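You operate a simulated robot arm through the tools that you are given. There is no shell and no other tool. Be economical: measure what you need, move in short steps, check, and stop when the job is done.

The job below is to be done with a simulated robot arm. You get a single attempt, and the scene is never put back.

## Task
Set the score board to blue 11, white 6, with white to serve and blue one game up.
Fine: blue game card to 1; leave the white game card as it is.

The check looks at the end state, three seconds after you hand in, the way a careful person would. Anything else that was tipped, shoved, dropped, spilled or broken makes it a failure.

## Robot
A 7-joint arm with a two-finger parallel gripper, fixed in place. Base frame: the origin is at the foot of the arm, x ahead of it, y to its left, z up; the work surface is at about z = 0.76. Lengths are in m, angles in rad, forces in N, time in s.
With the tool pointing down near the work surface it reaches from about 0.3 to 0.7 m from the base axis. Its first joint turns from -1.152 to 1.152 rad. Payload 1.57 kg.
Tool frame: the origin (TCP) lies between the finger pads and is the grasp point; the fingertips stand 0.03 m ahead of it; z points along the fingers, y is the line along which they close. The gripper opens to 0.11 m. The fingers are 0.024 m wide and 0.012 m thick; the gripper's body (0.048 by 0.112 m) begins 0.078 m behind the TCP.
Orientation is told as [roll, pitch, yaw] about the base's x, y, z axes, in that order, counted from this pose: with the fingers straight down and closing along the base's y, the tool's x points along the base's -x, its y along +y and its z along -z.

## Interface
- The arm moves only by the tool drive_tool. Its argument "steps" is a list of rows, each a list of 3 entries, a list of its own where there are three numbers: the closure, from 0 (fully open) to 1 (shut), then the shift along the base's x, y, z in m, then the turn, a rotation vector about the base's x, y, z in rad. In form: [[claw, [x, y, z], [rx, ry, rz]], ...]. A call has 1 to 20 rows; each row is the pose to reach, as a shift and turn from the pose commanded when the call began. A row lasts 0.2 s, in which the tool goes at most 0.05 m and 0.15 rad; a call with a longer step from one row to the next is refused whole, and so is a gripper value outside its range. A pose out of reach is approached as far as the arm can. The call stops where the force on the tool passes 70 N (or 10 N more than at its start, if that is more) or the arm is blocked; 0.2 s more then pass. Each finger travels about 0.108 m/s and halts on what it meets, pressing with about 40 N; the grip force reading is that of the motor and also rises with nothing between the fingers. The clock runs only during rows and for 0.2 s after the last one: add rows that repeat a pose to give the fingers time. It gives the time, the measured TCP pose, the force on the tool (base axes), the opening and the grip force at its end, in the units of the frame above (readings bear some noise), with the torque about the TCP (base axes, N m) and any sound that the robot's microphone picked up.
- Cameras (640 x 400 px; columns grow to the right, rows downward): "scene" is fixed at [0.176, -0.3992, 1.4069]; the picture's right is [0.68, -0.73, 0.00], its down [-0.41, -0.38, -0.83] and it looks along [0.61, 0.56, -0.56] (base axes); focal length 313 px, centre (320, 200). "wrist" rides on the gripper at [0.07, 0.016, -0.141] in the tool frame; the picture's right is [-0.23, 0.97, 0.00], its down [-0.85, -0.20, -0.48] and it looks along [-0.47, -0.11, 0.88] (tool axes); focal length 222 px, centre (320, 200).
- camera(camera): a new picture of that camera. No time passes.
- locate(camera, pixels): there is no depth. For up to 12 entries [column, row, z] of the newest picture of that camera ("zoom" is the newest enlarged one), the place [x, y] in the base frame at which the ray of that pixel passes the height z, good to about 0.002 m. No time passes.
- inspect(camera, box): a new picture of the part [left, top, right, bottom] of that camera's present view, enlarged. No time passes.
- job_done(): hands the job in; it is judged then, once.

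Keep the steps short. Do not move on a guess: measure, check each grasp and each placing, and mend mistakes. In all there are 80 turns and 54 pictures (those below and enlarged ones count). Leave the gripper open and the arm clear of the work at the hand-in unless told otherwise, and finish with a single line.

The tools are called by a JSON object that holds its "fn" and its "kwargs". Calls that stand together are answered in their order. drive_tool: Moves the arm, as the interface text tells. Its arguments: {"type":"object","properties":{"steps":{"type":"array","items":{"type":"array"}}},"required":["steps"]} The other tools are called the same way: camera (camera) takes a picture; locate (camera, pixels) gives the place at which the rays of pixels pass given heights; inspect (camera, box) takes an enlarged picture of a part of a camera's view; job_done () hands the job in.

At the start:

```text
clock: 0.0
eef_pos: [0.4567, -0.1297, 1.181]
orientation: [0.0, 0.001, 0.0]
contact_force: [-0.3, 0.5, -0.1]
moment: [0.01, 0.0, -0.02]
finger_gap: 0.1103
grip_force: 0.1
```

scene: 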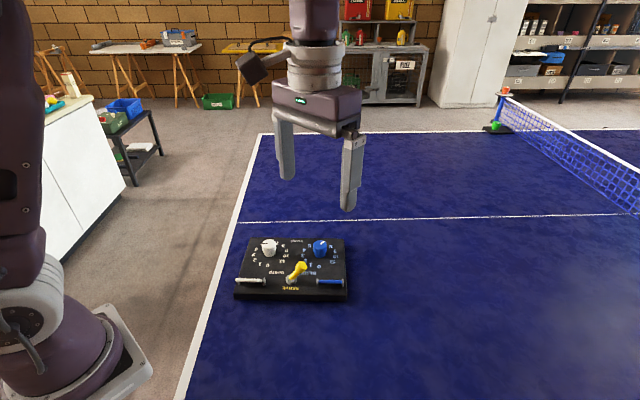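
wrist: 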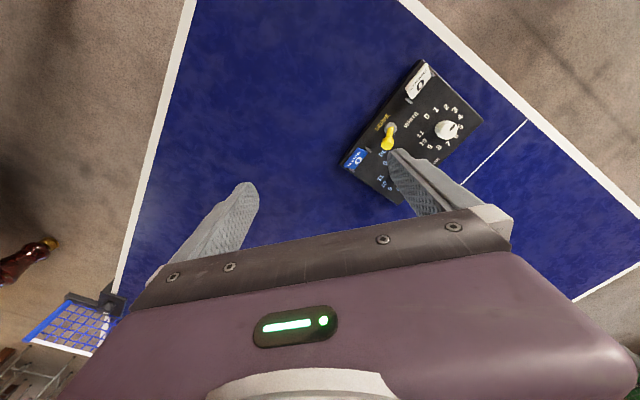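

I see a black score board with a white and a blue dial, a yellow serve lever and two cards. I will enlarge both views first.

{"fn": "inspect", "kwargs": {"camera": "scene", "box": [225, 225, 361, 310]}}

{"fn": "inspect", "kwargs": {"camera": "wrist", "box": [330, 50, 490, 210]}}

```text
4.71 times, centred on (293, 268) of scene
```

zoom: 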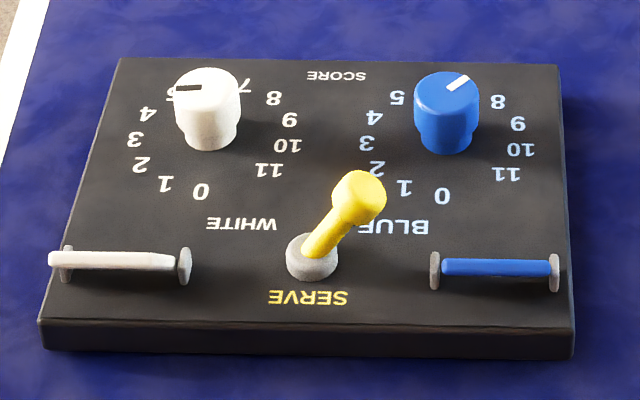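

```text
2.50 times, centred on (410, 130) of wrist
```

zoom: 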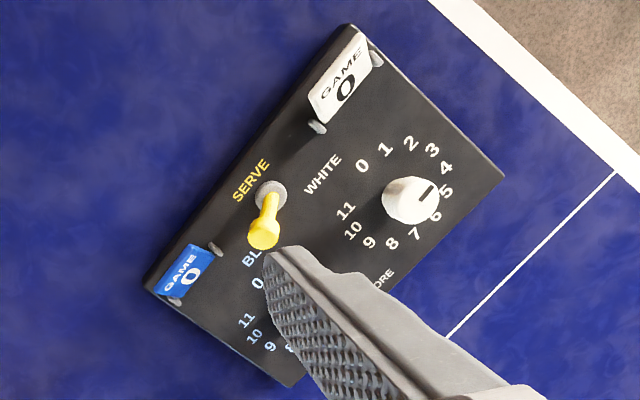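

I'll measure the corners, knobs, lever and cards, using the zoom picture of the scene, which I must retake as the newest zoom is the wrist one.

{"fn": "inspect", "kwargs": {"camera": "scene", "box": [225, 225, 361, 310]}}

{"fn": "locate", "kwargs": {"camera": "zoom", "pixels": [[42, 348, 0.76], [572, 358, 0.76], [42, 320, 0.78], [575, 328, 0.78], [558, 66, 0.78], [120, 58, 0.78], [208, 143, 0.785], [444, 148, 0.785], [310, 268, 0.785], [358, 195, 0.82], [434, 288, 0.78], [554, 290, 0.78]]}}

{"fn": "locate", "kwargs": {"camera": "wrist", "pixels": [[340, 166, 0.78], [420, 60, 0.78], [482, 125, 0.78], [400, 206, 0.78], [389, 126, 0.785], [387, 145, 0.82], [448, 130, 0.8]]}}

```text
4.71 times, centred on (293, 268) of scene
```

zoom: 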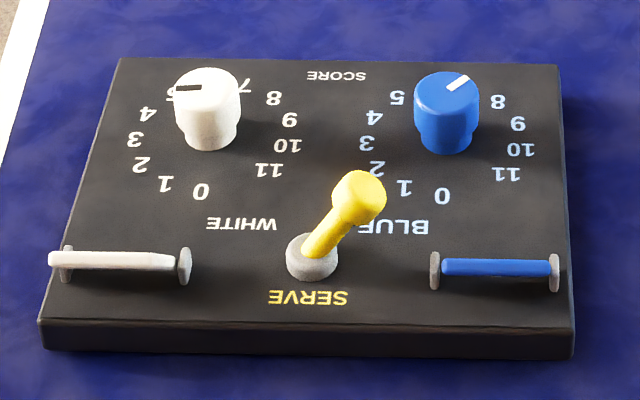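

```text
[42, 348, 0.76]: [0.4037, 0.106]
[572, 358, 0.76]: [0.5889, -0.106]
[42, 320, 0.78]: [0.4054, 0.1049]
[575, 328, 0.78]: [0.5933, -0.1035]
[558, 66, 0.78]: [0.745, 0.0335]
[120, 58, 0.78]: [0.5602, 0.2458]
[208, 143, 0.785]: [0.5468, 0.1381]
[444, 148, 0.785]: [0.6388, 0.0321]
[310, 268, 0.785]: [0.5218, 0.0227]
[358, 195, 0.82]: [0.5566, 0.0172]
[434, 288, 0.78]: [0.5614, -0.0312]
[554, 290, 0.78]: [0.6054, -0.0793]
```

```text
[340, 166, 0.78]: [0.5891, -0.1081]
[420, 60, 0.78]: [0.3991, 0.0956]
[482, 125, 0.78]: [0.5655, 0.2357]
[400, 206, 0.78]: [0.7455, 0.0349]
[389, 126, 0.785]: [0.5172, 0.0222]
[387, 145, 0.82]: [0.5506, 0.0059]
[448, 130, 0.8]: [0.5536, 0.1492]
```

The board's edges run along u (white→blue) ≈ (0.67,-0.74) and v (to the reader) ≈ (0.74,0.67). I'll move the arm +y so that the board appears between the fingers for a clear view.

{"fn": "drive_tool", "kwargs": {"steps": [[0, [0, 0.04, 0], [0, 0, 0]], [0, [0, 0.08, 0], [0, 0, 0]], [0, [0, 0.12, 0], [0, 0, 0]], [0, [0, 0.15, -0.03], [0, 0, 0]], [0, [0, 0.15, -0.07], [0, 0, 0]]]}}

{"fn": "camera", "kwargs": {"camera": "wrist"}}

```text
clock: 1.2
eef_pos: [0.4586, 0.0218, 1.1111]
orientation: [-0.001, 0.0, 0.0]
contact_force: [0.2, -0.7, 0.1]
moment: [0.01, 0.03, -0.03]
finger_gap: 0.1101
grip_force: 0.0
```

```text
48 pictures are left
```

wrist: 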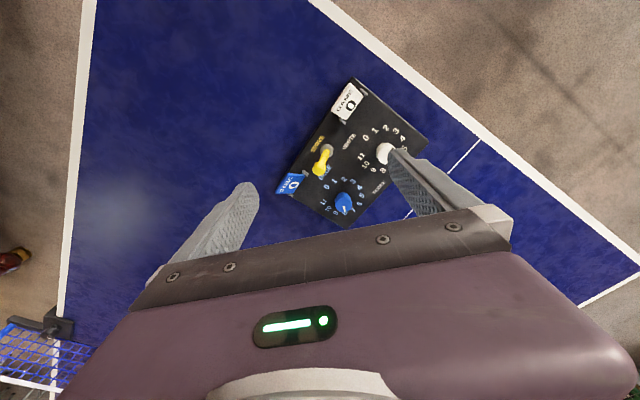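

The board is nearly clear; a further +y shift of 0.07 and −x 0.1 should bring it between the fingers.

{"fn": "drive_tool", "kwargs": {"steps": [[0, [0, 0.04, 0], [0, 0, 0]], [0, [0, 0.07, 0], [0, 0, 0]], [0, [-0.03, 0.07, -0.03], [0, 0, 0]], [0, [-0.06, 0.07, -0.06], [0, 0, 0]]]}}

{"fn": "inspect", "kwargs": {"camera": "wrist", "box": [220, 60, 420, 260]}}

```text
clock: 2.2
eef_pos: [0.3981, 0.0945, 1.0528]
orientation: [0.001, 0.001, 0.001]
contact_force: [0.0, -1.2, -0.2]
moment: [0.02, -0.01, -0.04]
finger_gap: 0.11
grip_force: 0.1
```

```text
2.00 times, centred on (320, 160) of wrist
```

zoom: 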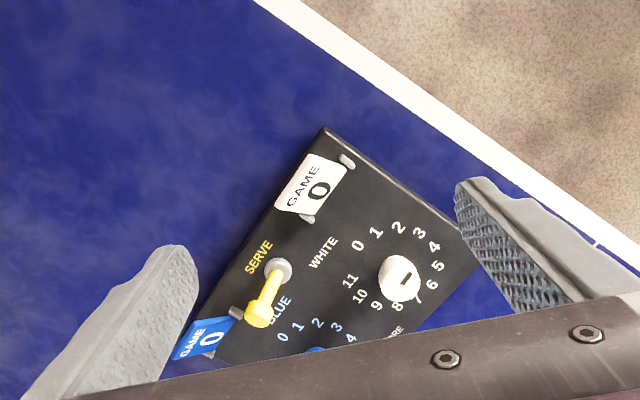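

The board has slid down in the picture; move +x by 0.1 so the blue dial shows.

{"fn": "drive_tool", "kwargs": {"steps": [[0, [0.04, 0, 0], [0, 0, 0]], [0, [0.08, 0.0, 0], [0, 0, 0]], [0, [0.11, 0.0, 0.0], [0, 0, 0]]]}}

{"fn": "inspect", "kwargs": {"camera": "wrist", "box": [220, 40, 420, 200]}}

```text
clock: 3.0
eef_pos: [0.5088, 0.0933, 1.0534]
orientation: [0.0, -0.002, -0.001]
contact_force: [-0.3, 0.1, 0.4]
moment: [-0.02, 0.0, -0.03]
finger_gap: 0.1102
grip_force: 0.0
```

```text
2.50 times, centred on (320, 120) of wrist
```

zoom: 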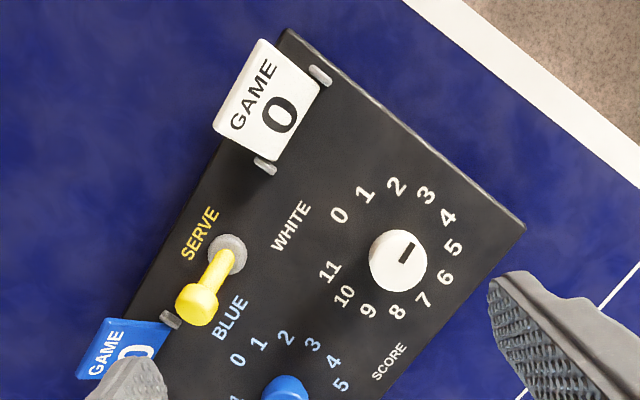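

The crop just cut off the blue dial; I inspect lower in the same view.

{"fn": "inspect", "kwargs": {"camera": "wrist", "box": [250, 130, 370, 230]}}

{"fn": "inspect", "kwargs": {"camera": "wrist", "box": [310, 100, 400, 180]}}

{"fn": "locate", "kwargs": {"camera": "zoom", "pixels": [[0, 0, 0.78], [640, 400, 0.78]]}}

```text
4.00 times, centred on (310, 180) of wrist
```

zoom: 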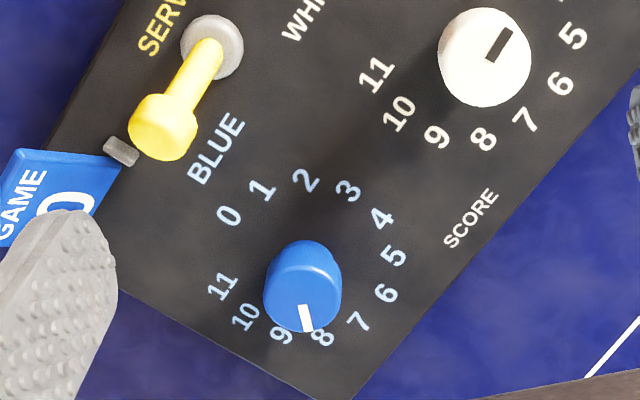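

```text
5.00 times, centred on (355, 140) of wrist
```

zoom: 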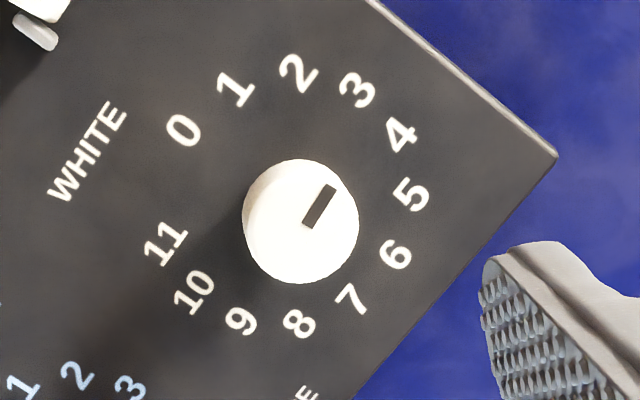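

```text
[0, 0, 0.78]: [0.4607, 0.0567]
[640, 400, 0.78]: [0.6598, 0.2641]
```

I read the marks with positions: white numerals at board height and the mark's two ends at an assumed knob top.

{"fn": "locate", "kwargs": {"camera": "zoom", "pixels": [[184, 131, 0.78], [236, 89, 0.78], [298, 73, 0.78], [357, 91, 0.78], [401, 135, 0.78], [411, 195, 0.78], [396, 254, 0.78], [352, 299, 0.78], [299, 323, 0.78], [166, 244, 0.78], [310, 226, 0.82], [331, 187, 0.82]]}}

{"fn": "locate", "kwargs": {"camera": "zoom", "pixels": [[195, 293, 0.78], [240, 321, 0.78], [310, 215, 0.82], [303, 222, 0.81], [255, 200, 0.8], [259, 184, 0.82], [352, 263, 0.82], [306, 284, 0.82], [358, 215, 0.82]]}}

{"fn": "inspect", "kwargs": {"camera": "scene", "box": [240, 230, 350, 290]}}

```text
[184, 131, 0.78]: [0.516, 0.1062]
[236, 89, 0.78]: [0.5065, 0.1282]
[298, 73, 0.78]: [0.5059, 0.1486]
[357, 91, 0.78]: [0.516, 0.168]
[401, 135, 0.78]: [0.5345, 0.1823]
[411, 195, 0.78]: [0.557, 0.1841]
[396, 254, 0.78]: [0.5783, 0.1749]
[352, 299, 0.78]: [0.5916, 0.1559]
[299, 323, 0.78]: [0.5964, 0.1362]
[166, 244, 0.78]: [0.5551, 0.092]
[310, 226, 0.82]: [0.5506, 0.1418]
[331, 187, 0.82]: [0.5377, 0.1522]
```

```text
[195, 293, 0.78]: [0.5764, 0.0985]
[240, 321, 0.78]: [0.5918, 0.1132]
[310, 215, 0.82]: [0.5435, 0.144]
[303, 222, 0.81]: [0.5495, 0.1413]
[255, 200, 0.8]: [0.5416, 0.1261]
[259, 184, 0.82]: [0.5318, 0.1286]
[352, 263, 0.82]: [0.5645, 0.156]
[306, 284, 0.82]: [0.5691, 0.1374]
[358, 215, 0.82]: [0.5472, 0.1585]
```

```text
5.82 times, centred on (295, 260) of scene
```

zoom: 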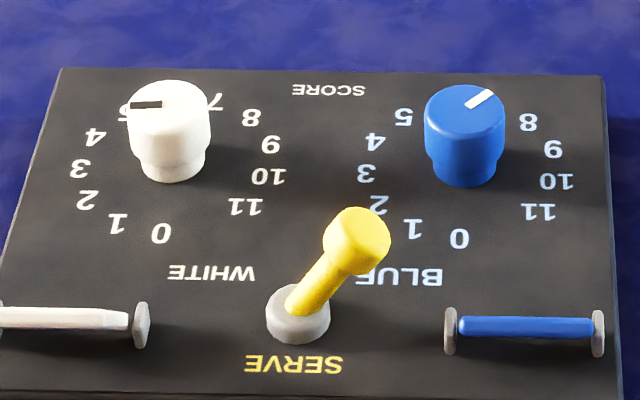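

White mark's direction is 141°, numeral 3 is at 140°: white reads 3 and needs to turn −84° to 6 (28° per number). Now the same for blue.

{"fn": "inspect", "kwargs": {"camera": "wrist", "box": [270, 150, 350, 220]}}

```text
5.71 times, centred on (310, 185) of wrist
```

zoom: 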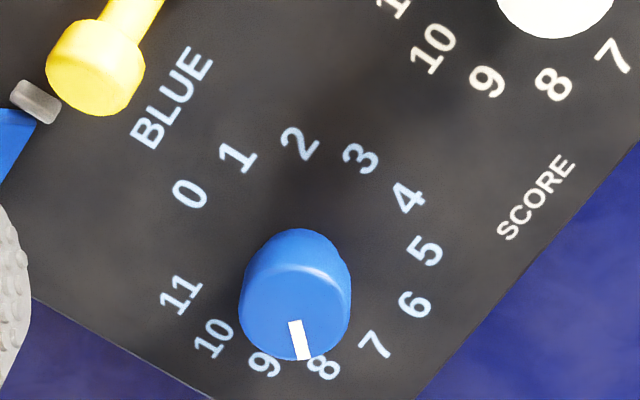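

{"fn": "locate", "kwargs": {"camera": "zoom", "pixels": [[190, 194, 0.78], [237, 158, 0.78], [299, 143, 0.78], [360, 158, 0.78], [407, 199, 0.78], [425, 250, 0.78], [414, 304, 0.78], [374, 345, 0.78], [181, 295, 0.78], [213, 338, 0.78], [294, 321, 0.82], [304, 361, 0.82]]}}

{"fn": "locate", "kwargs": {"camera": "zoom", "pixels": [[240, 307, 0.82], [350, 307, 0.82], [295, 362, 0.82], [295, 250, 0.82], [295, 362, 0.81], [294, 230, 0.8], [264, 363, 0.78], [323, 367, 0.78]]}}

```text
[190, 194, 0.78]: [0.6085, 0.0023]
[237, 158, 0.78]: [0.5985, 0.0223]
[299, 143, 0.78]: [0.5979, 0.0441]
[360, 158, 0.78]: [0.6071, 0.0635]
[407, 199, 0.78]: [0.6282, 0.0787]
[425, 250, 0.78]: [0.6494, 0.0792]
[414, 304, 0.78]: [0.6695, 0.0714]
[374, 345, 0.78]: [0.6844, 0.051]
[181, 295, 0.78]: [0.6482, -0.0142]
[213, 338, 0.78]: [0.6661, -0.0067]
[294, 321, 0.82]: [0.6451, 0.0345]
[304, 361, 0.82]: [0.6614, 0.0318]
```

```text
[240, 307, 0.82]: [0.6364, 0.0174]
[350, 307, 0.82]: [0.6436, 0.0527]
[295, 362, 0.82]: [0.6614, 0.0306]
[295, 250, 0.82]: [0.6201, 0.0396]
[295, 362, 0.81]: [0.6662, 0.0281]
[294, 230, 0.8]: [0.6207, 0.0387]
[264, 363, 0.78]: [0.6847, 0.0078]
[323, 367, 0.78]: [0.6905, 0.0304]
```

Blue reads 8 (mark at −9°, 8 at −3°, 9 at −32°) and needs −84° to 11. Knob centres: white (0.551,0.1385), blue (0.644,0.033), tops at z≈0.82. I first go above the white knob, yaw +0.73, half open.

{"fn": "drive_tool", "kwargs": {"steps": [[0.1, [0.01, 0.01, -0.02], [0, 0, 0.14]], [0.2, [0.02, 0.02, -0.05], [0, 0, 0.28]], [0.3, [0.03, 0.03, -0.08], [0, 0, 0.42]], [0.4, [0.043, 0.045, -0.11], [0, 0, 0.56]], [0.45, [0.043, 0.045, -0.133], [0, 0, 0.7]], [0.45, [0.043, 0.045, -0.133], [0, 0, 0.733]], [0.45, [0.043, 0.045, -0.133], [0, 0, 0.733]]]}}

{"fn": "camera", "kwargs": {"camera": "wrist"}}

{"fn": "camera", "kwargs": {"camera": "scene"}}

```text
clock: 4.6
eef_pos: [0.5503, 0.1349, 0.9184]
orientation: [0.0, 0.0, 0.736]
contact_force: [0.3, 0.0, 0.4]
moment: [0.02, -0.02, -0.02]
finger_gap: 0.0607
grip_force: 0.0
```

```text
41 pictures are left
```

wrist: 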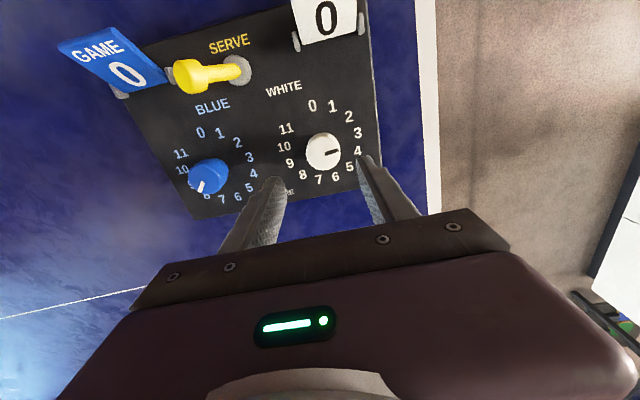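

```text
40 pictures are left
```

scene: 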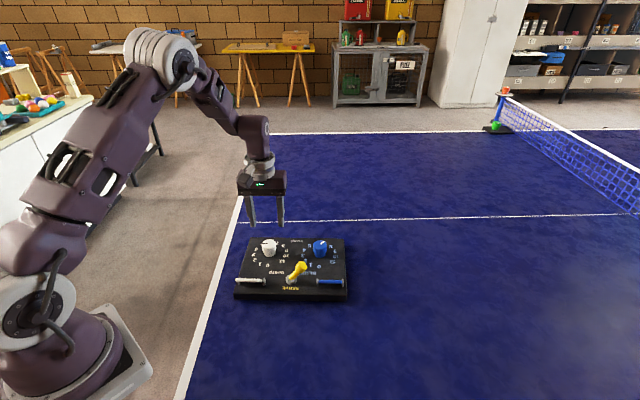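

A nearer view of both marks from this place helps double-check the readings.

{"fn": "inspect", "kwargs": {"camera": "wrist", "box": [160, 90, 390, 220]}}

{"fn": "locate", "kwargs": {"camera": "zoom", "pixels": [[423, 43, 0.78], [551, 120, 0.78], [528, 210, 0.78], [351, 118, 0.78], [360, 205, 0.78], [0, 0, 0.78]]}}

```text
2.78 times, centred on (275, 155) of wrist
```

zoom: 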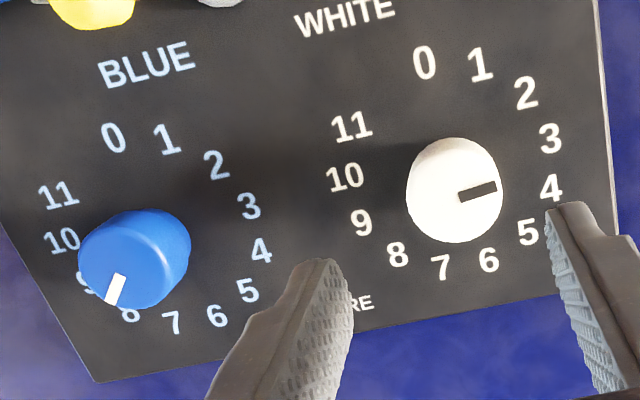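

```text
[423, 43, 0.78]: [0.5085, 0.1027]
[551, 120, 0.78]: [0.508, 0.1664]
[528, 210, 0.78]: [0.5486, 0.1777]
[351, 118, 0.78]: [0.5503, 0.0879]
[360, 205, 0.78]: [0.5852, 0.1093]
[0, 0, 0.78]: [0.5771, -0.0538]
```

{"fn": "locate", "kwargs": {"camera": "zoom", "pixels": [[424, 62, 0.78], [549, 138, 0.78], [551, 187, 0.78], [489, 260, 0.78], [440, 267, 0.78], [346, 178, 0.78], [361, 223, 0.78], [460, 197, 0.82], [497, 186, 0.82], [406, 190, 0.82], [503, 190, 0.82], [455, 243, 0.82]]}}

{"fn": "locate", "kwargs": {"camera": "zoom", "pixels": [[114, 137, 0.78], [58, 194, 0.78], [248, 205, 0.78], [217, 316, 0.78], [120, 276, 0.82], [109, 303, 0.82], [172, 322, 0.78], [261, 251, 0.78], [62, 241, 0.78]]}}

```text
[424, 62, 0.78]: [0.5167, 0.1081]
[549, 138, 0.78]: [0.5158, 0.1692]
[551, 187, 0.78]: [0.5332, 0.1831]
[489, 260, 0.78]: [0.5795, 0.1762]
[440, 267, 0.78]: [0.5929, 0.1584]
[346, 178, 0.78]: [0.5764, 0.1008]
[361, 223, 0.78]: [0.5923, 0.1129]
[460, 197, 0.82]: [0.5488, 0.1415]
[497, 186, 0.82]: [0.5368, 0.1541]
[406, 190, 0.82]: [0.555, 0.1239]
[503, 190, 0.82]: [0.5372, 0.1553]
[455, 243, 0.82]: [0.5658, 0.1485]
```

```text
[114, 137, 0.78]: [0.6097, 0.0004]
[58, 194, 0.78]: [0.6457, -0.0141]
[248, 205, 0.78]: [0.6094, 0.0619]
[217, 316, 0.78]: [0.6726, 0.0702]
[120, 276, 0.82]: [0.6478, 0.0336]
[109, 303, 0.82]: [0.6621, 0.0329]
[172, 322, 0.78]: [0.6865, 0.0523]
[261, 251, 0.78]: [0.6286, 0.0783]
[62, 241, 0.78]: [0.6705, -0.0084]
```

Both confirmed: white 3, blue 8, and the centre of white's ring is (0.551,0.1385). Descend around the white knob to TCP z≈0.822.

{"fn": "drive_tool", "kwargs": {"steps": [[0.45, [0.001, 0.003, -0.03], [0, 0, 0]], [0.45, [0.001, 0.003, -0.06], [0, 0, 0]], [0.45, [0.001, 0.003, -0.08], [0, 0, 0]], [0.45, [0.001, 0.003, -0.096], [0, 0, 0]], [0.45, [0.001, 0.003, -0.096], [0, 0, 0]]]}}

{"fn": "inspect", "kwargs": {"camera": "wrist", "box": [160, 90, 420, 250]}}

{"fn": "inspect", "kwargs": {"camera": "scene", "box": [225, 200, 361, 300]}}

```text
clock: 5.8
eef_pos: [0.5507, 0.1365, 0.8219]
orientation: [0.001, 0.0, 0.734]
contact_force: [0.1, 0.3, 0.5]
moment: [0.02, -0.04, -0.01]
finger_gap: 0.0605
grip_force: 0.1
```

```text
2.46 times, centred on (290, 170) of wrist
```

zoom: 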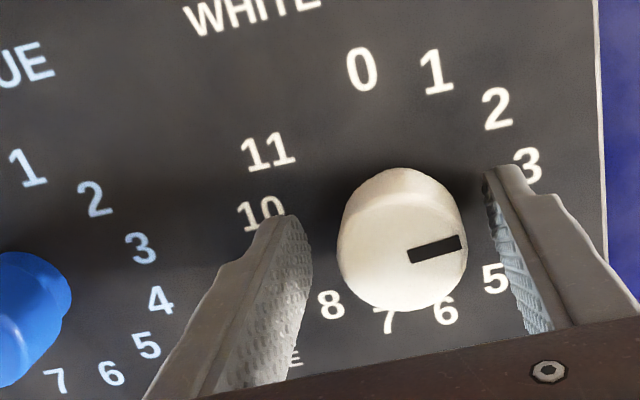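

```text
4.00 times, centred on (293, 250) of scene
```

zoom: 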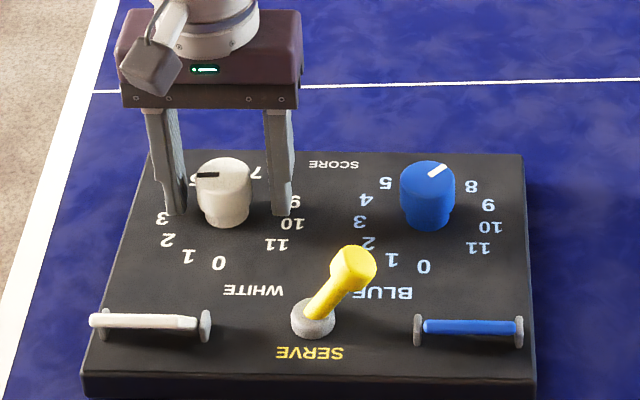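

In the scene view the knob sits about 3 mm toward the white side of the grip's middle; I shift by (−0.002,+0.0022) and close in steps.

{"fn": "drive_tool", "kwargs": {"steps": [[0.45, [-0.002, 0.0022, 0], [0, 0, 0]], [0.55, [-0.002, 0.0022, 0], [0, 0, 0]], [0.62, [-0.002, 0.0022, 0], [0, 0, 0]], [0.68, [-0.002, 0.0022, 0], [0, 0, 0]], [0.72, [-0.002, 0.0022, 0], [0, 0, 0]], [0.72, [-0.002, 0.0022, 0], [0, 0, 0]]]}}

{"fn": "inspect", "kwargs": {"camera": "scene", "box": [225, 200, 361, 300]}}

```text
clock: 7.2
eef_pos: [0.5494, 0.139, 0.8222]
orientation: [0.0, 0.001, 0.733]
contact_force: [5.5, -6.5, -0.2]
moment: [-0.08, -0.16, 0.0]
finger_gap: 0.0372
grip_force: 40.6
```

```text
4.00 times, centred on (293, 250) of scene
```

zoom: 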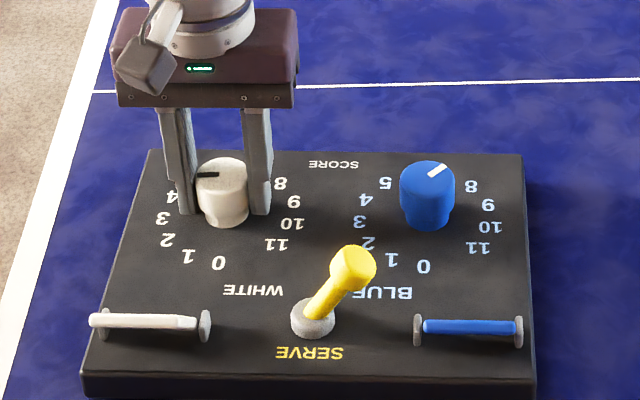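

Gripped at 0.037 m. A small side force (8 N toward +u) suggests relaxing 1 mm that way; then I turn −1.466 rad slowly.

{"fn": "drive_tool", "kwargs": {"steps": [[0.72, [0.0008, -0.0009, 0], [0, 0, 0]], [0.72, [0.0008, -0.0009, 0], [0, 0, -0.122]], [0.72, [0.0008, -0.0009, 0], [0, 0, -0.244]], [0.72, [0.0008, -0.0009, 0], [0, 0, -0.366]], [0.72, [0.0008, -0.0009, 0], [0, 0, -0.489]]]}}

{"fn": "inspect", "kwargs": {"camera": "scene", "box": [225, 200, 361, 300]}}

```text
clock: 8.4
eef_pos: [0.5485, 0.1394, 0.8214]
orientation: [0.0, 0.001, 0.243]
contact_force: [3.5, -5.1, 0.2]
moment: [-0.16, -0.73, 0.0]
finger_gap: 0.0369
grip_force: 39.9
```

```text
4.00 times, centred on (293, 250) of scene
```

zoom: 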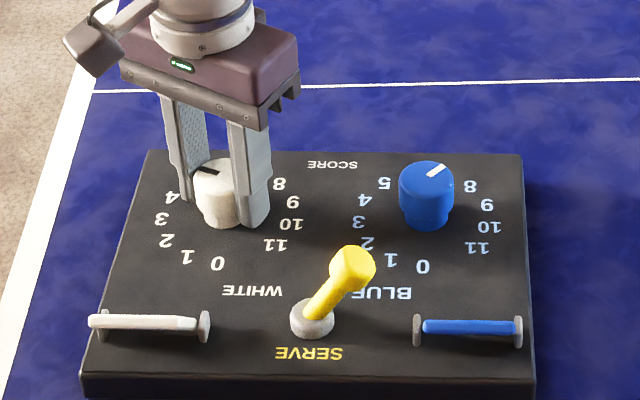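

The mark follows the turn and the board stays put. I finish the remaining −0.977 rad.

{"fn": "drive_tool", "kwargs": {"steps": [[0.72, [0, 0, 0], [0, 0, -0.122]], [0.72, [0, 0, 0], [0, 0, -0.244]], [0.72, [0, 0, 0], [0, 0, -0.366]], [0.72, [0, 0, 0], [0, 0, -0.489]], [0.72, [0, 0, 0], [0, 0, -0.611]], [0.72, [0, 0, 0], [0, 0, -0.733]], [0.72, [0, 0, 0], [0, 0, -0.855]], [0.72, [0, 0, 0], [0, 0, -0.977]], [0.72, [0, 0, 0], [0, 0, -0.977]]]}}

{"fn": "inspect", "kwargs": {"camera": "scene", "box": [225, 200, 361, 300]}}

```text
clock: 10.4
eef_pos: [0.55, 0.141, 0.8217]
orientation: [0.002, -0.001, -0.735]
contact_force: [2.7, -5.3, 0.3]
moment: [-0.19, -0.01, -0.03]
finger_gap: 0.0369
grip_force: 40.3
```

```text
4.00 times, centred on (293, 250) of scene
```

zoom: 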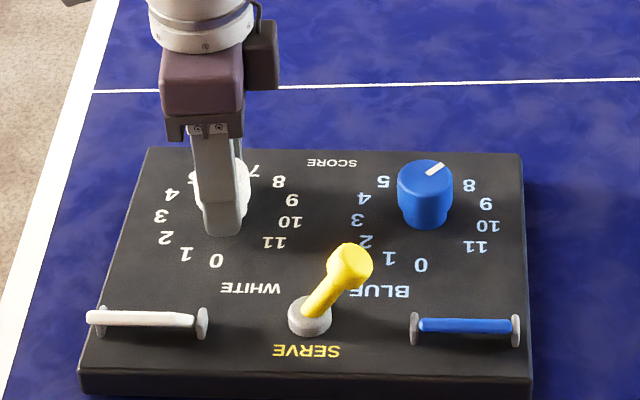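

Turn complete. Open to 0.06 m and rise straight up.

{"fn": "drive_tool", "kwargs": {"steps": [[0.6, [0, 0, 0], [0, 0, 0]], [0.45, [0, 0, 0], [0, 0, 0]], [0.45, [0, 0, 0.0], [0, 0, 0]], [0.45, [0, 0, 0.03], [0, 0, 0]], [0.45, [0, 0, 0.065], [0, 0, 0]], [0.45, [0, 0, 0.1], [0, 0, 0]]]}}

{"fn": "camera", "kwargs": {"camera": "wrist"}}

{"fn": "inspect", "kwargs": {"camera": "scene", "box": [225, 200, 361, 300]}}

```text
clock: 11.8
eef_pos: [0.5489, 0.1409, 0.9232]
orientation: [0.0, 0.0, -0.734]
contact_force: [-0.3, 0.3, -0.6]
moment: [-0.01, 0.01, -0.01]
finger_gap: 0.0606
grip_force: 0.1
```

```text
33 pictures are left
```

wrist: 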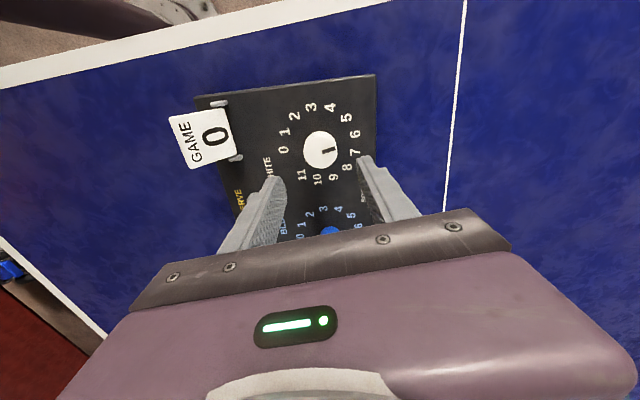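

```text
4.00 times, centred on (293, 250) of scene
```

zoom: 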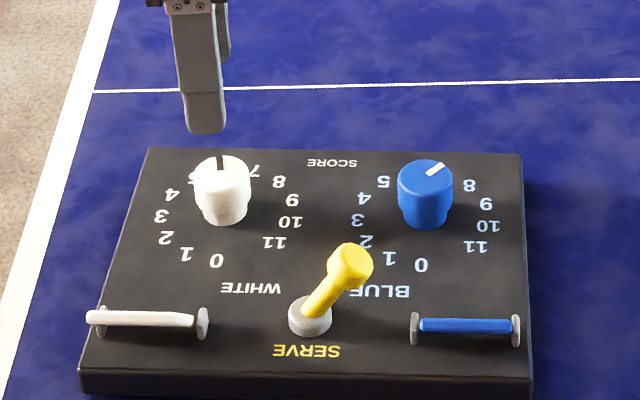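

I enlarge the white dial in the wrist view to read it.

{"fn": "inspect", "kwargs": {"camera": "wrist", "box": [260, 90, 380, 200]}}

```text
3.64 times, centred on (320, 145) of wrist
```

zoom: 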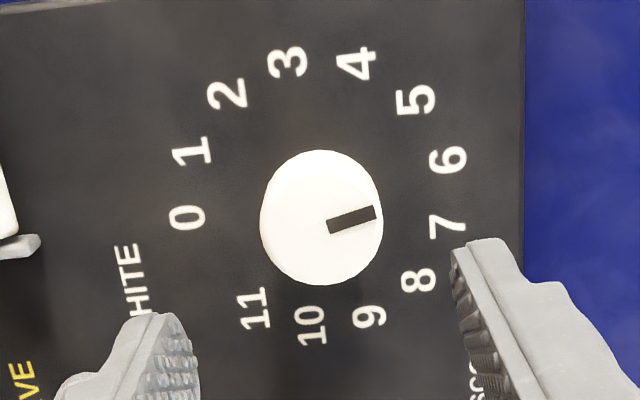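

{"fn": "locate", "kwargs": {"camera": "zoom", "pixels": [[186, 218, 0.78], [193, 151, 0.78], [228, 94, 0.78], [288, 62, 0.78], [357, 64, 0.78], [415, 100, 0.78], [449, 160, 0.78], [447, 225, 0.78], [418, 280, 0.78], [311, 326, 0.78], [328, 226, 0.82], [376, 212, 0.82]]}}

```text
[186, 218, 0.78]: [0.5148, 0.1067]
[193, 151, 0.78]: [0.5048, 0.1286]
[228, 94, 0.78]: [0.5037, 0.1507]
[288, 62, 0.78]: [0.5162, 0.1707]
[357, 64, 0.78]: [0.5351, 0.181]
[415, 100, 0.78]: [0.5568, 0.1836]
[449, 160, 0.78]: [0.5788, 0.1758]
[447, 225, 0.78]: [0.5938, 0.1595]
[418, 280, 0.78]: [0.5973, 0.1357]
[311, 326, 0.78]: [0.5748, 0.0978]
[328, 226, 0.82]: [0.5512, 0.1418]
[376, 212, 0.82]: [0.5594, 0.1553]
```

The mark reads ≈58°, numeral 6 is at ≈52°: within measuring error of 6. I check more finely with strong enlargements.

{"fn": "inspect", "kwargs": {"camera": "wrist", "box": [300, 125, 350, 170]}}

{"fn": "inspect", "kwargs": {"camera": "scene", "box": [250, 230, 290, 260]}}

```text
8.89 times, centred on (325, 148) of wrist
```

zoom: 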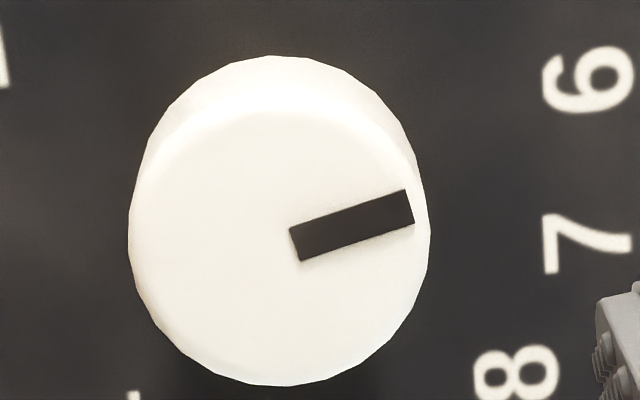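

```text
13.33 times, centred on (270, 245) of scene
```

zoom: 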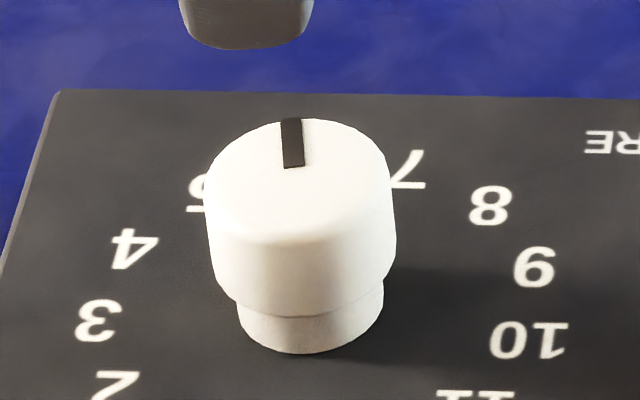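

{"fn": "locate", "kwargs": {"camera": "zoom", "pixels": [[294, 167, 0.82], [291, 118, 0.82], [408, 169, 0.78], [491, 206, 0.78], [134, 248, 0.78], [98, 320, 0.78]]}}

{"fn": "locate", "kwargs": {"camera": "wrist", "pixels": [[322.19, 153.06, 0.82], [335.01, 148.67, 0.82]]}}

```text
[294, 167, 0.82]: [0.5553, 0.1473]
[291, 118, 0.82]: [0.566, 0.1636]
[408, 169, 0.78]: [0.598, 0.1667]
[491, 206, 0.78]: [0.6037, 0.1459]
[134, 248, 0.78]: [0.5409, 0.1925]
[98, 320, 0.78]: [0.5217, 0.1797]
```

```text
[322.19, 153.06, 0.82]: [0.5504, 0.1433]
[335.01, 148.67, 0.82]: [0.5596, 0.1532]
```

White averages 54°: exactly 6. Next I move over the blue knob at (0.643,0.034), turning yaw back to +0.733, at the same height.

{"fn": "drive_tool", "kwargs": {"steps": [[0.45, [0.01, -0.01, 0], [0, 0, 0.134]], [0.45, [0.02, -0.02, 0], [0, 0, 0.267]], [0.45, [0.03, -0.03, 0], [0, 0, 0.4]], [0.45, [0.04, -0.04, 0], [0, 0, 0.533]], [0.45, [0.05, -0.05, 0], [0, 0, 0.667]], [0.45, [0.06, -0.06, 0], [0, 0, 0.8]], [0.45, [0.07, -0.07, 0], [0, 0, 0.933]], [0.45, [0.08, -0.08, 0], [0, 0, 1.066]], [0.45, [0.09, -0.09, 0], [0, 0, 1.2]], [0.45, [0.094, -0.1, 0], [0, 0, 1.333]], [0.45, [0.094, -0.107, 0], [0, 0, 1.466]], [0.45, [0.094, -0.107, 0], [0, 0, 1.466]]]}}

{"fn": "inspect", "kwargs": {"camera": "wrist", "box": [260, 90, 400, 210]}}

```text
clock: 14.4
eef_pos: [0.6443, 0.0324, 0.9235]
orientation: [0.0, 0.0, 0.733]
contact_force: [0.7, 0.0, 0.2]
moment: [0.03, -0.02, -0.01]
finger_gap: 0.0605
grip_force: 0.0
```

```text
3.33 times, centred on (330, 150) of wrist
```

zoom: 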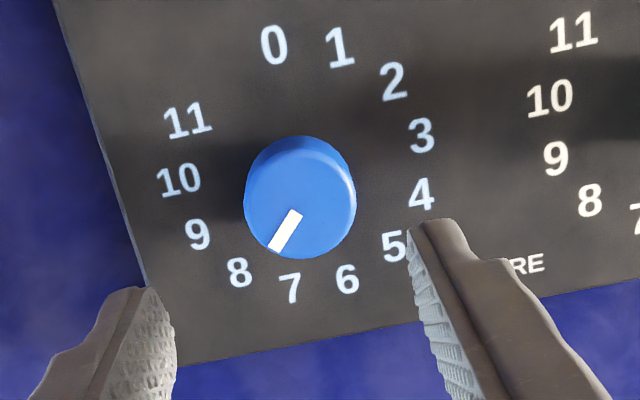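

I measure blue's ring and mark from here.

{"fn": "locate", "kwargs": {"camera": "zoom", "pixels": [[274, 45, 0.78], [188, 120, 0.78], [180, 180, 0.78], [198, 235, 0.78], [239, 272, 0.78], [290, 288, 0.78], [347, 279, 0.78], [421, 195, 0.78], [422, 134, 0.78], [296, 213, 0.82], [275, 249, 0.82], [300, 196, 0.82]]}}

```text
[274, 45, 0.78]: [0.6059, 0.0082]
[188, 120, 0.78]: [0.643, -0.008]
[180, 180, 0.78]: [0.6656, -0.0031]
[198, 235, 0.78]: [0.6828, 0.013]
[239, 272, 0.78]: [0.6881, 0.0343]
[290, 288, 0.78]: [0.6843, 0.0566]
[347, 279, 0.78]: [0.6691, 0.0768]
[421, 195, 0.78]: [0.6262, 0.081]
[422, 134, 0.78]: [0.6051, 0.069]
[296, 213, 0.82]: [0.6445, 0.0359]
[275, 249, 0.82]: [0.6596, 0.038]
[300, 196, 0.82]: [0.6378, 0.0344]
```

Ring centre ≈ (0.643,0.035); descend there to z≈0.822 and check from both cameras.

{"fn": "drive_tool", "kwargs": {"steps": [[0.45, [-0.001, 0.002, -0.03], [0, 0, 0]], [0.45, [-0.001, 0.002, -0.06], [0, 0, 0]], [0.45, [-0.001, 0.002, -0.08], [0, 0, 0]], [0.45, [-0.001, 0.002, -0.101], [0, 0, 0]], [0.45, [-0.001, 0.002, -0.101], [0, 0, 0]]]}}

{"fn": "inspect", "kwargs": {"camera": "scene", "box": [245, 200, 361, 290]}}

{"fn": "inspect", "kwargs": {"camera": "wrist", "box": [240, 110, 400, 240]}}

```text
clock: 15.6
eef_pos: [0.6433, 0.0347, 0.8258]
orientation: [-0.002, 0.0, 0.732]
contact_force: [0.1, -1.0, 0.6]
moment: [-0.04, 0.0, 0.05]
finger_gap: 0.0602
grip_force: 0.1
```

```text
4.44 times, centred on (303, 245) of scene
```

zoom: 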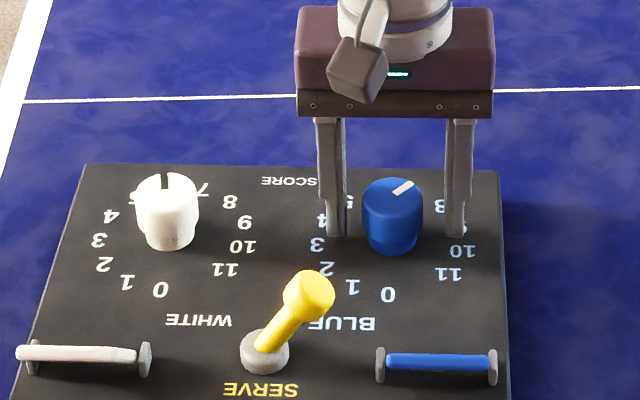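

```text
3.08 times, centred on (320, 175) of wrist
```

zoom: 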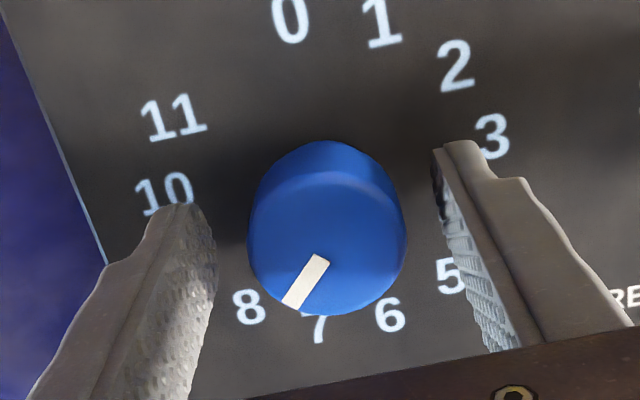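

Well centred (gaps 16/18 in the scene, 33/32 in the wrist view). Close and check.

{"fn": "drive_tool", "kwargs": {"steps": [[0.55, [0, 0, -0.003], [0, 0, 0]], [0.62, [0, 0, -0.003], [0, 0, 0]], [0.68, [0, 0, -0.003], [0, 0, 0]], [0.72, [0, 0, -0.003], [0, 0, 0]], [0.72, [0, 0, -0.003], [0, 0, 0]]]}}

```text
clock: 16.8
eef_pos: [0.6428, 0.0356, 0.8202]
orientation: [0.002, -0.001, 0.734]
contact_force: [-6.5, 7.2, -2.0]
moment: [-0.01, 0.21, -0.03]
finger_gap: 0.0402
grip_force: 5.5
```

One finger touches first (10 N toward −u); I shift the tool 1.5 mm toward −u and let the fingers finish closing.

{"fn": "drive_tool", "kwargs": {"steps": [[0.72, [-0.001, 0.0011, 0], [0, 0, 0]], [0.72, [-0.001, 0.0011, 0], [0, 0, 0]], [0.72, [-0.001, 0.0011, 0], [0, 0, 0]]]}}

```text
clock: 17.6
eef_pos: [0.6418, 0.0355, 0.8203]
orientation: [0.001, 0.002, 0.734]
contact_force: [-3.9, 5.0, 3.4]
moment: [0.1, 0.11, -0.03]
finger_gap: 0.0372
grip_force: 4.5
```

Gap is the knob's 0.037, but the grip reading is low; I command a bit more closure.

{"fn": "drive_tool", "kwargs": {"steps": [[0.76, [0, 0, 0], [0, 0, 0]], [0.8, [0, 0, 0], [0, 0, 0]], [0.8, [0, 0, 0], [0, 0, 0]]]}}

{"fn": "inspect", "kwargs": {"camera": "scene", "box": [245, 200, 361, 290]}}

```text
clock: 18.4
eef_pos: [0.6419, 0.0364, 0.8208]
orientation: [0.0, 0.001, 0.731]
contact_force: [-2.5, 5.6, 3.5]
moment: [0.08, 0.01, 0.0]
finger_gap: 0.0371
grip_force: 39.9
```

```text
4.44 times, centred on (303, 245) of scene
```

zoom: 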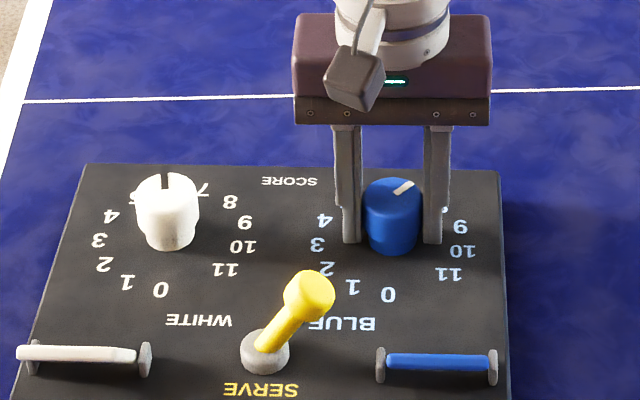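

Gripped at 40 N. Turn −1.466 rad in even steps.

{"fn": "drive_tool", "kwargs": {"steps": [[0.8, [0, 0, 0], [0, 0, -0.122]], [0.8, [0, 0, 0], [0, 0, -0.244]], [0.8, [0, 0, 0], [0, 0, -0.366]], [0.8, [0, 0, 0], [0, 0, -0.489]], [0.8, [0, 0, 0], [0, 0, -0.611]], [0.8, [0, 0, 0], [0, 0, -0.733]], [0.8, [0, 0, 0], [0, 0, -0.855]], [0.8, [0, 0, 0], [0, 0, -0.977]], [0.8, [0, 0, 0], [0, 0, -1.1]], [0.8, [0, 0, 0], [0, 0, -1.222]], [0.8, [0, 0, 0], [0, 0, -1.344]], [0.8, [0, 0, 0], [0, 0, -1.466]], [0.8, [0, 0, 0], [0, 0, -1.466]]]}}

{"fn": "inspect", "kwargs": {"camera": "scene", "box": [245, 200, 361, 290]}}

```text
clock: 21.2
eef_pos: [0.6419, 0.0349, 0.8204]
orientation: [0.0, -0.003, -0.733]
contact_force: [5.2, -1.4, 17.5]
moment: [-0.65, -0.7, 0.1]
finger_gap: 0.0371
grip_force: 39.5
```

```text
4.44 times, centred on (303, 245) of scene
```

zoom: 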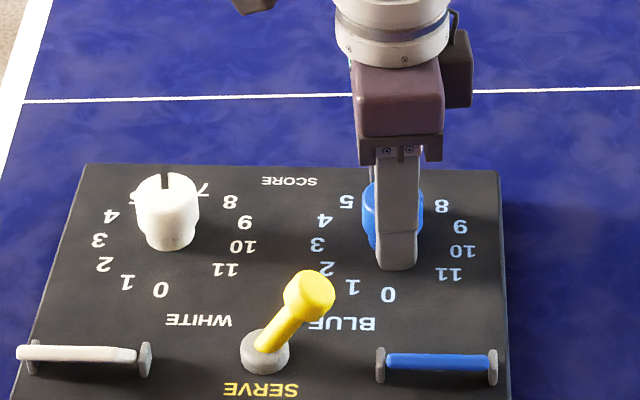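

Turned with no stop. Open and rise, then look at blue's mark.

{"fn": "drive_tool", "kwargs": {"steps": [[0.6, [0, 0, 0], [0, 0, 0]], [0.45, [0, 0, 0], [0, 0, 0]], [0.45, [0, 0, 0.0], [0, 0, 0]], [0.45, [0, 0, 0.03], [0, 0, 0]], [0.45, [0, 0, 0.065], [0, 0, 0]], [0.45, [0, 0, 0.1], [0, 0, 0]]]}}

{"fn": "inspect", "kwargs": {"camera": "scene", "box": [225, 220, 361, 310]}}

{"fn": "inspect", "kwargs": {"camera": "wrist", "box": [240, 80, 400, 200]}}

```text
clock: 22.6
eef_pos: [0.6417, 0.0361, 0.9189]
orientation: [0.001, 0.0, -0.733]
contact_force: [-0.7, 0.4, 0.2]
moment: [-0.05, -0.02, 0.01]
finger_gap: 0.0605
grip_force: 0.1
```

```text
4.44 times, centred on (293, 265) of scene
```

zoom: 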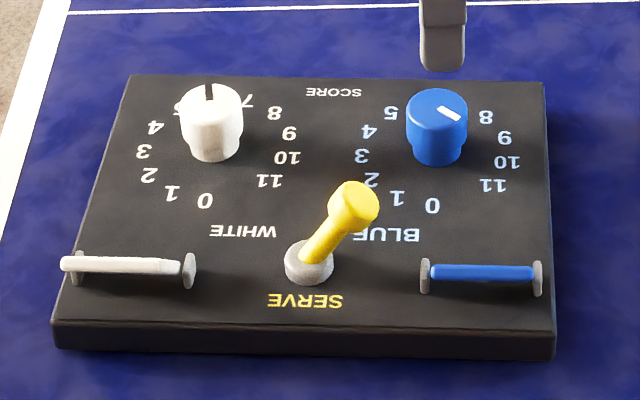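

```text
3.33 times, centred on (320, 140) of wrist
```

zoom: 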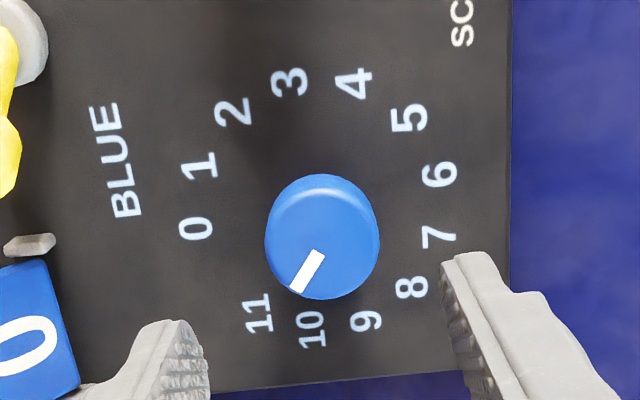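

{"fn": "locate", "kwargs": {"camera": "zoom", "pixels": [[197, 229, 0.78], [199, 167, 0.78], [234, 112, 0.78], [290, 82, 0.78], [408, 118, 0.78], [440, 174, 0.78], [438, 237, 0.78], [411, 288, 0.78], [311, 329, 0.78], [259, 313, 0.78], [317, 255, 0.82], [295, 289, 0.82]]}}

{"fn": "inspect", "kwargs": {"camera": "scene", "box": [300, 232, 340, 262]}}

```text
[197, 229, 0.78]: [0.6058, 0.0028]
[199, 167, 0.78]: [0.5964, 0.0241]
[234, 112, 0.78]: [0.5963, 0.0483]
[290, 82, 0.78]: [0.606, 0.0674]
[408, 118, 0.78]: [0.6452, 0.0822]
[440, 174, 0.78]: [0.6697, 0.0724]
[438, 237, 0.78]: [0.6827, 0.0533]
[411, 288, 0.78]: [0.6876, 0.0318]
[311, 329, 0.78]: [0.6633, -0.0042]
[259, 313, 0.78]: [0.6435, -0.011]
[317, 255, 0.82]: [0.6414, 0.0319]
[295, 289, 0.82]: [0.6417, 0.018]
```

```text
13.33 times, centred on (320, 247) of scene
```

zoom: 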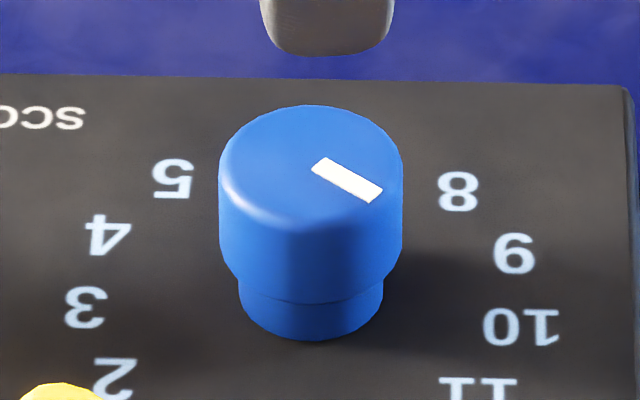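

{"fn": "locate", "kwargs": {"camera": "zoom", "pixels": [[319, 163, 0.82], [375, 195, 0.82], [312, 170, 0.82], [515, 254, 0.78], [521, 327, 0.78], [478, 388, 0.78]]}}

```text
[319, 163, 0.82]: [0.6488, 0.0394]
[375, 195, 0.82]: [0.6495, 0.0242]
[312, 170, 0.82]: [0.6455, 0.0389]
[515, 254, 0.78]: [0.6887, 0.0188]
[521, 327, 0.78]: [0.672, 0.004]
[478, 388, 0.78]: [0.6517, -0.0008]
```

Blue mark at −87…−89°, numeral 11 at −86°: blue reads 11. Next the serve lever: base ≈ (0.519,0.022), head leaning toward blue at ≈ (0.541,0.001,0.836). I close the fingers and hover beyond the head on the blue side, still high (tips 0.89).

{"fn": "drive_tool", "kwargs": {"steps": [[0.6, [-0.02, -0.014, 0.01], [0, 0, 0]], [0.75, [-0.04, -0.028, 0.01], [0, 0, 0]], [0.9, [-0.06, -0.042, 0.01], [0, 0, 0]], [1, [-0.081, -0.056, 0.01], [0, 0, 0]], [1, [-0.081, -0.056, 0.005], [0, 0, 0]], [1, [-0.081, -0.056, 0.0], [0, 0, 0]]]}}

{"fn": "camera", "kwargs": {"camera": "wrist"}}

{"fn": "inspect", "kwargs": {"camera": "scene", "box": [225, 200, 361, 310]}}

```text
clock: 24.0
eef_pos: [0.5591, -0.0217, 0.9179]
orientation: [-0.001, -0.001, -0.733]
contact_force: [-0.1, -1.1, 0.1]
moment: [0.0, 0.01, 0.01]
finger_gap: 0.0
grip_force: 21.5
```

```text
20 pictures are left
```

wrist: 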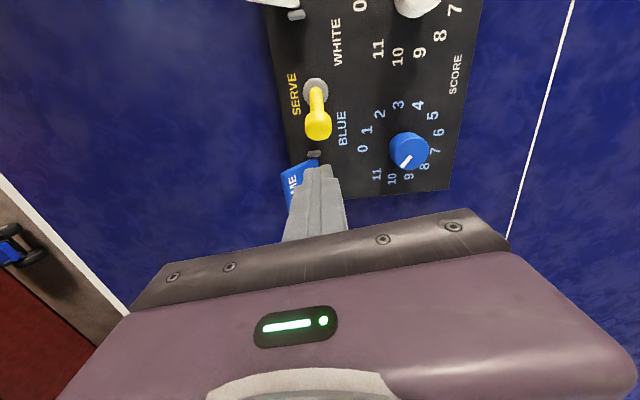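

```text
3.64 times, centred on (293, 255) of scene
```

zoom: 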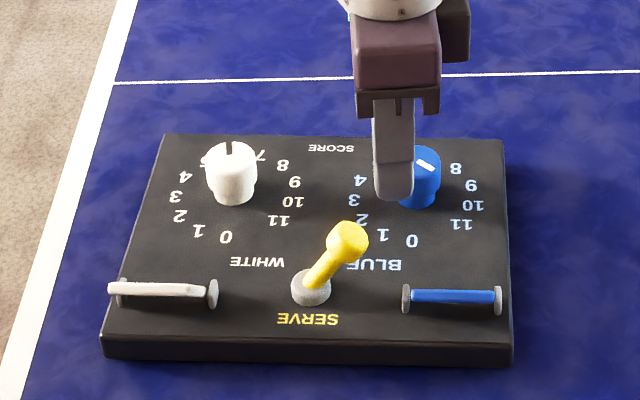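

I locate the lever's base, head and the card post from this picture.

{"fn": "locate", "kwargs": {"camera": "wrist", "pixels": [[315, 88, 0.788], [318, 126, 0.836], [318, 140, 0.836], [305, 126, 0.836], [331, 126, 0.836], [314, 154, 0.8], [296, 15, 0.8]]}}

{"fn": "locate", "kwargs": {"camera": "zoom", "pixels": [[347, 244, 0.836], [408, 299, 0.8], [311, 286, 0.788], [495, 300, 0.8], [450, 296, 0.8]]}}

```text
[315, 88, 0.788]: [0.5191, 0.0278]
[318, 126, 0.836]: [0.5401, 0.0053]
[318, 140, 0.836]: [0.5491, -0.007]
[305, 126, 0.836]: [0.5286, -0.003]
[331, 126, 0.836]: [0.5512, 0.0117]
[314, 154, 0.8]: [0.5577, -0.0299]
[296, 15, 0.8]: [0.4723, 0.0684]
```

```text
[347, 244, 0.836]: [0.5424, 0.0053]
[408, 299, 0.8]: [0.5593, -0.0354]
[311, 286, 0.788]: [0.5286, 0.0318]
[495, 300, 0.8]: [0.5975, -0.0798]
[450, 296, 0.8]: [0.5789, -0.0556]
```

Head centre (0.541,0.005). I align in v and lower the tips to z≈0.828, above the card post and below the head's top.

{"fn": "drive_tool", "kwargs": {"steps": [[1, [0.0034, 0.003, -0.02], [0, 0, 0]], [1, [0.0034, 0.003, -0.04], [0, 0, 0]], [1, [0.0034, 0.003, -0.06], [0, 0, 0]], [1, [0.0034, 0.003, -0.06], [0, 0, 0]]]}}

{"fn": "inspect", "kwargs": {"camera": "scene", "box": [245, 220, 361, 310]}}

```text
clock: 25.0
eef_pos: [0.5637, -0.0183, 0.8585]
orientation: [0.001, 0.001, -0.735]
contact_force: [-0.1, 0.6, -0.2]
moment: [-0.03, 0.02, 0.02]
finger_gap: 0.0
grip_force: 21.3
```

```text
4.44 times, centred on (303, 265) of scene
```

zoom: 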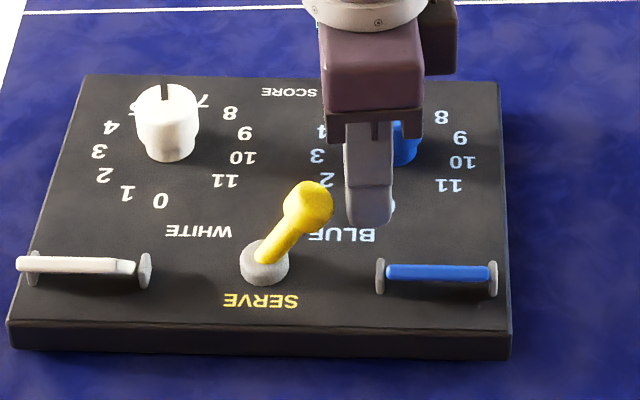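

The finger stands free beside the head. Push toward white (−u) by 0.055 m.

{"fn": "drive_tool", "kwargs": {"steps": [[1, [-0.0067, 0.0074, 0], [0, 0, 0]], [1, [-0.0134, 0.0148, 0], [0, 0, 0]], [1, [-0.0201, 0.0222, 0], [0, 0, 0]], [1, [-0.0268, 0.0296, 0], [0, 0, 0]], [1, [-0.0335, 0.037, 0], [0, 0, 0]], [1, [-0.0369, 0.0407, 0], [0, 0, 0]]]}}

{"fn": "inspect", "kwargs": {"camera": "scene", "box": [245, 220, 361, 310]}}

```text
clock: 26.4
eef_pos: [0.5274, 0.0247, 0.8586]
orientation: [0.0, 0.001, -0.734]
contact_force: [0.1, -0.5, 0.9]
moment: [0.02, 0.02, -0.02]
finger_gap: 0.0002
grip_force: 20.9
```

```text
4.44 times, centred on (303, 265) of scene
```

zoom: 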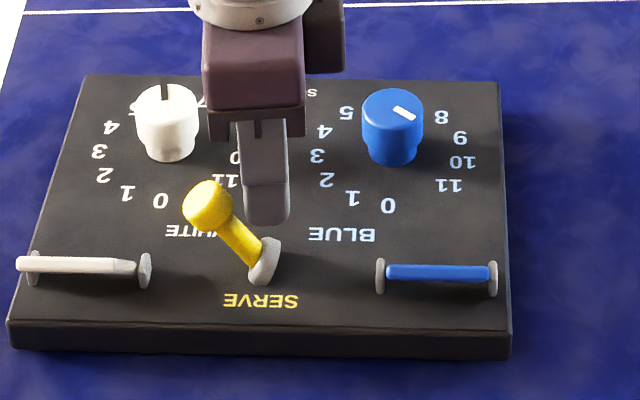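

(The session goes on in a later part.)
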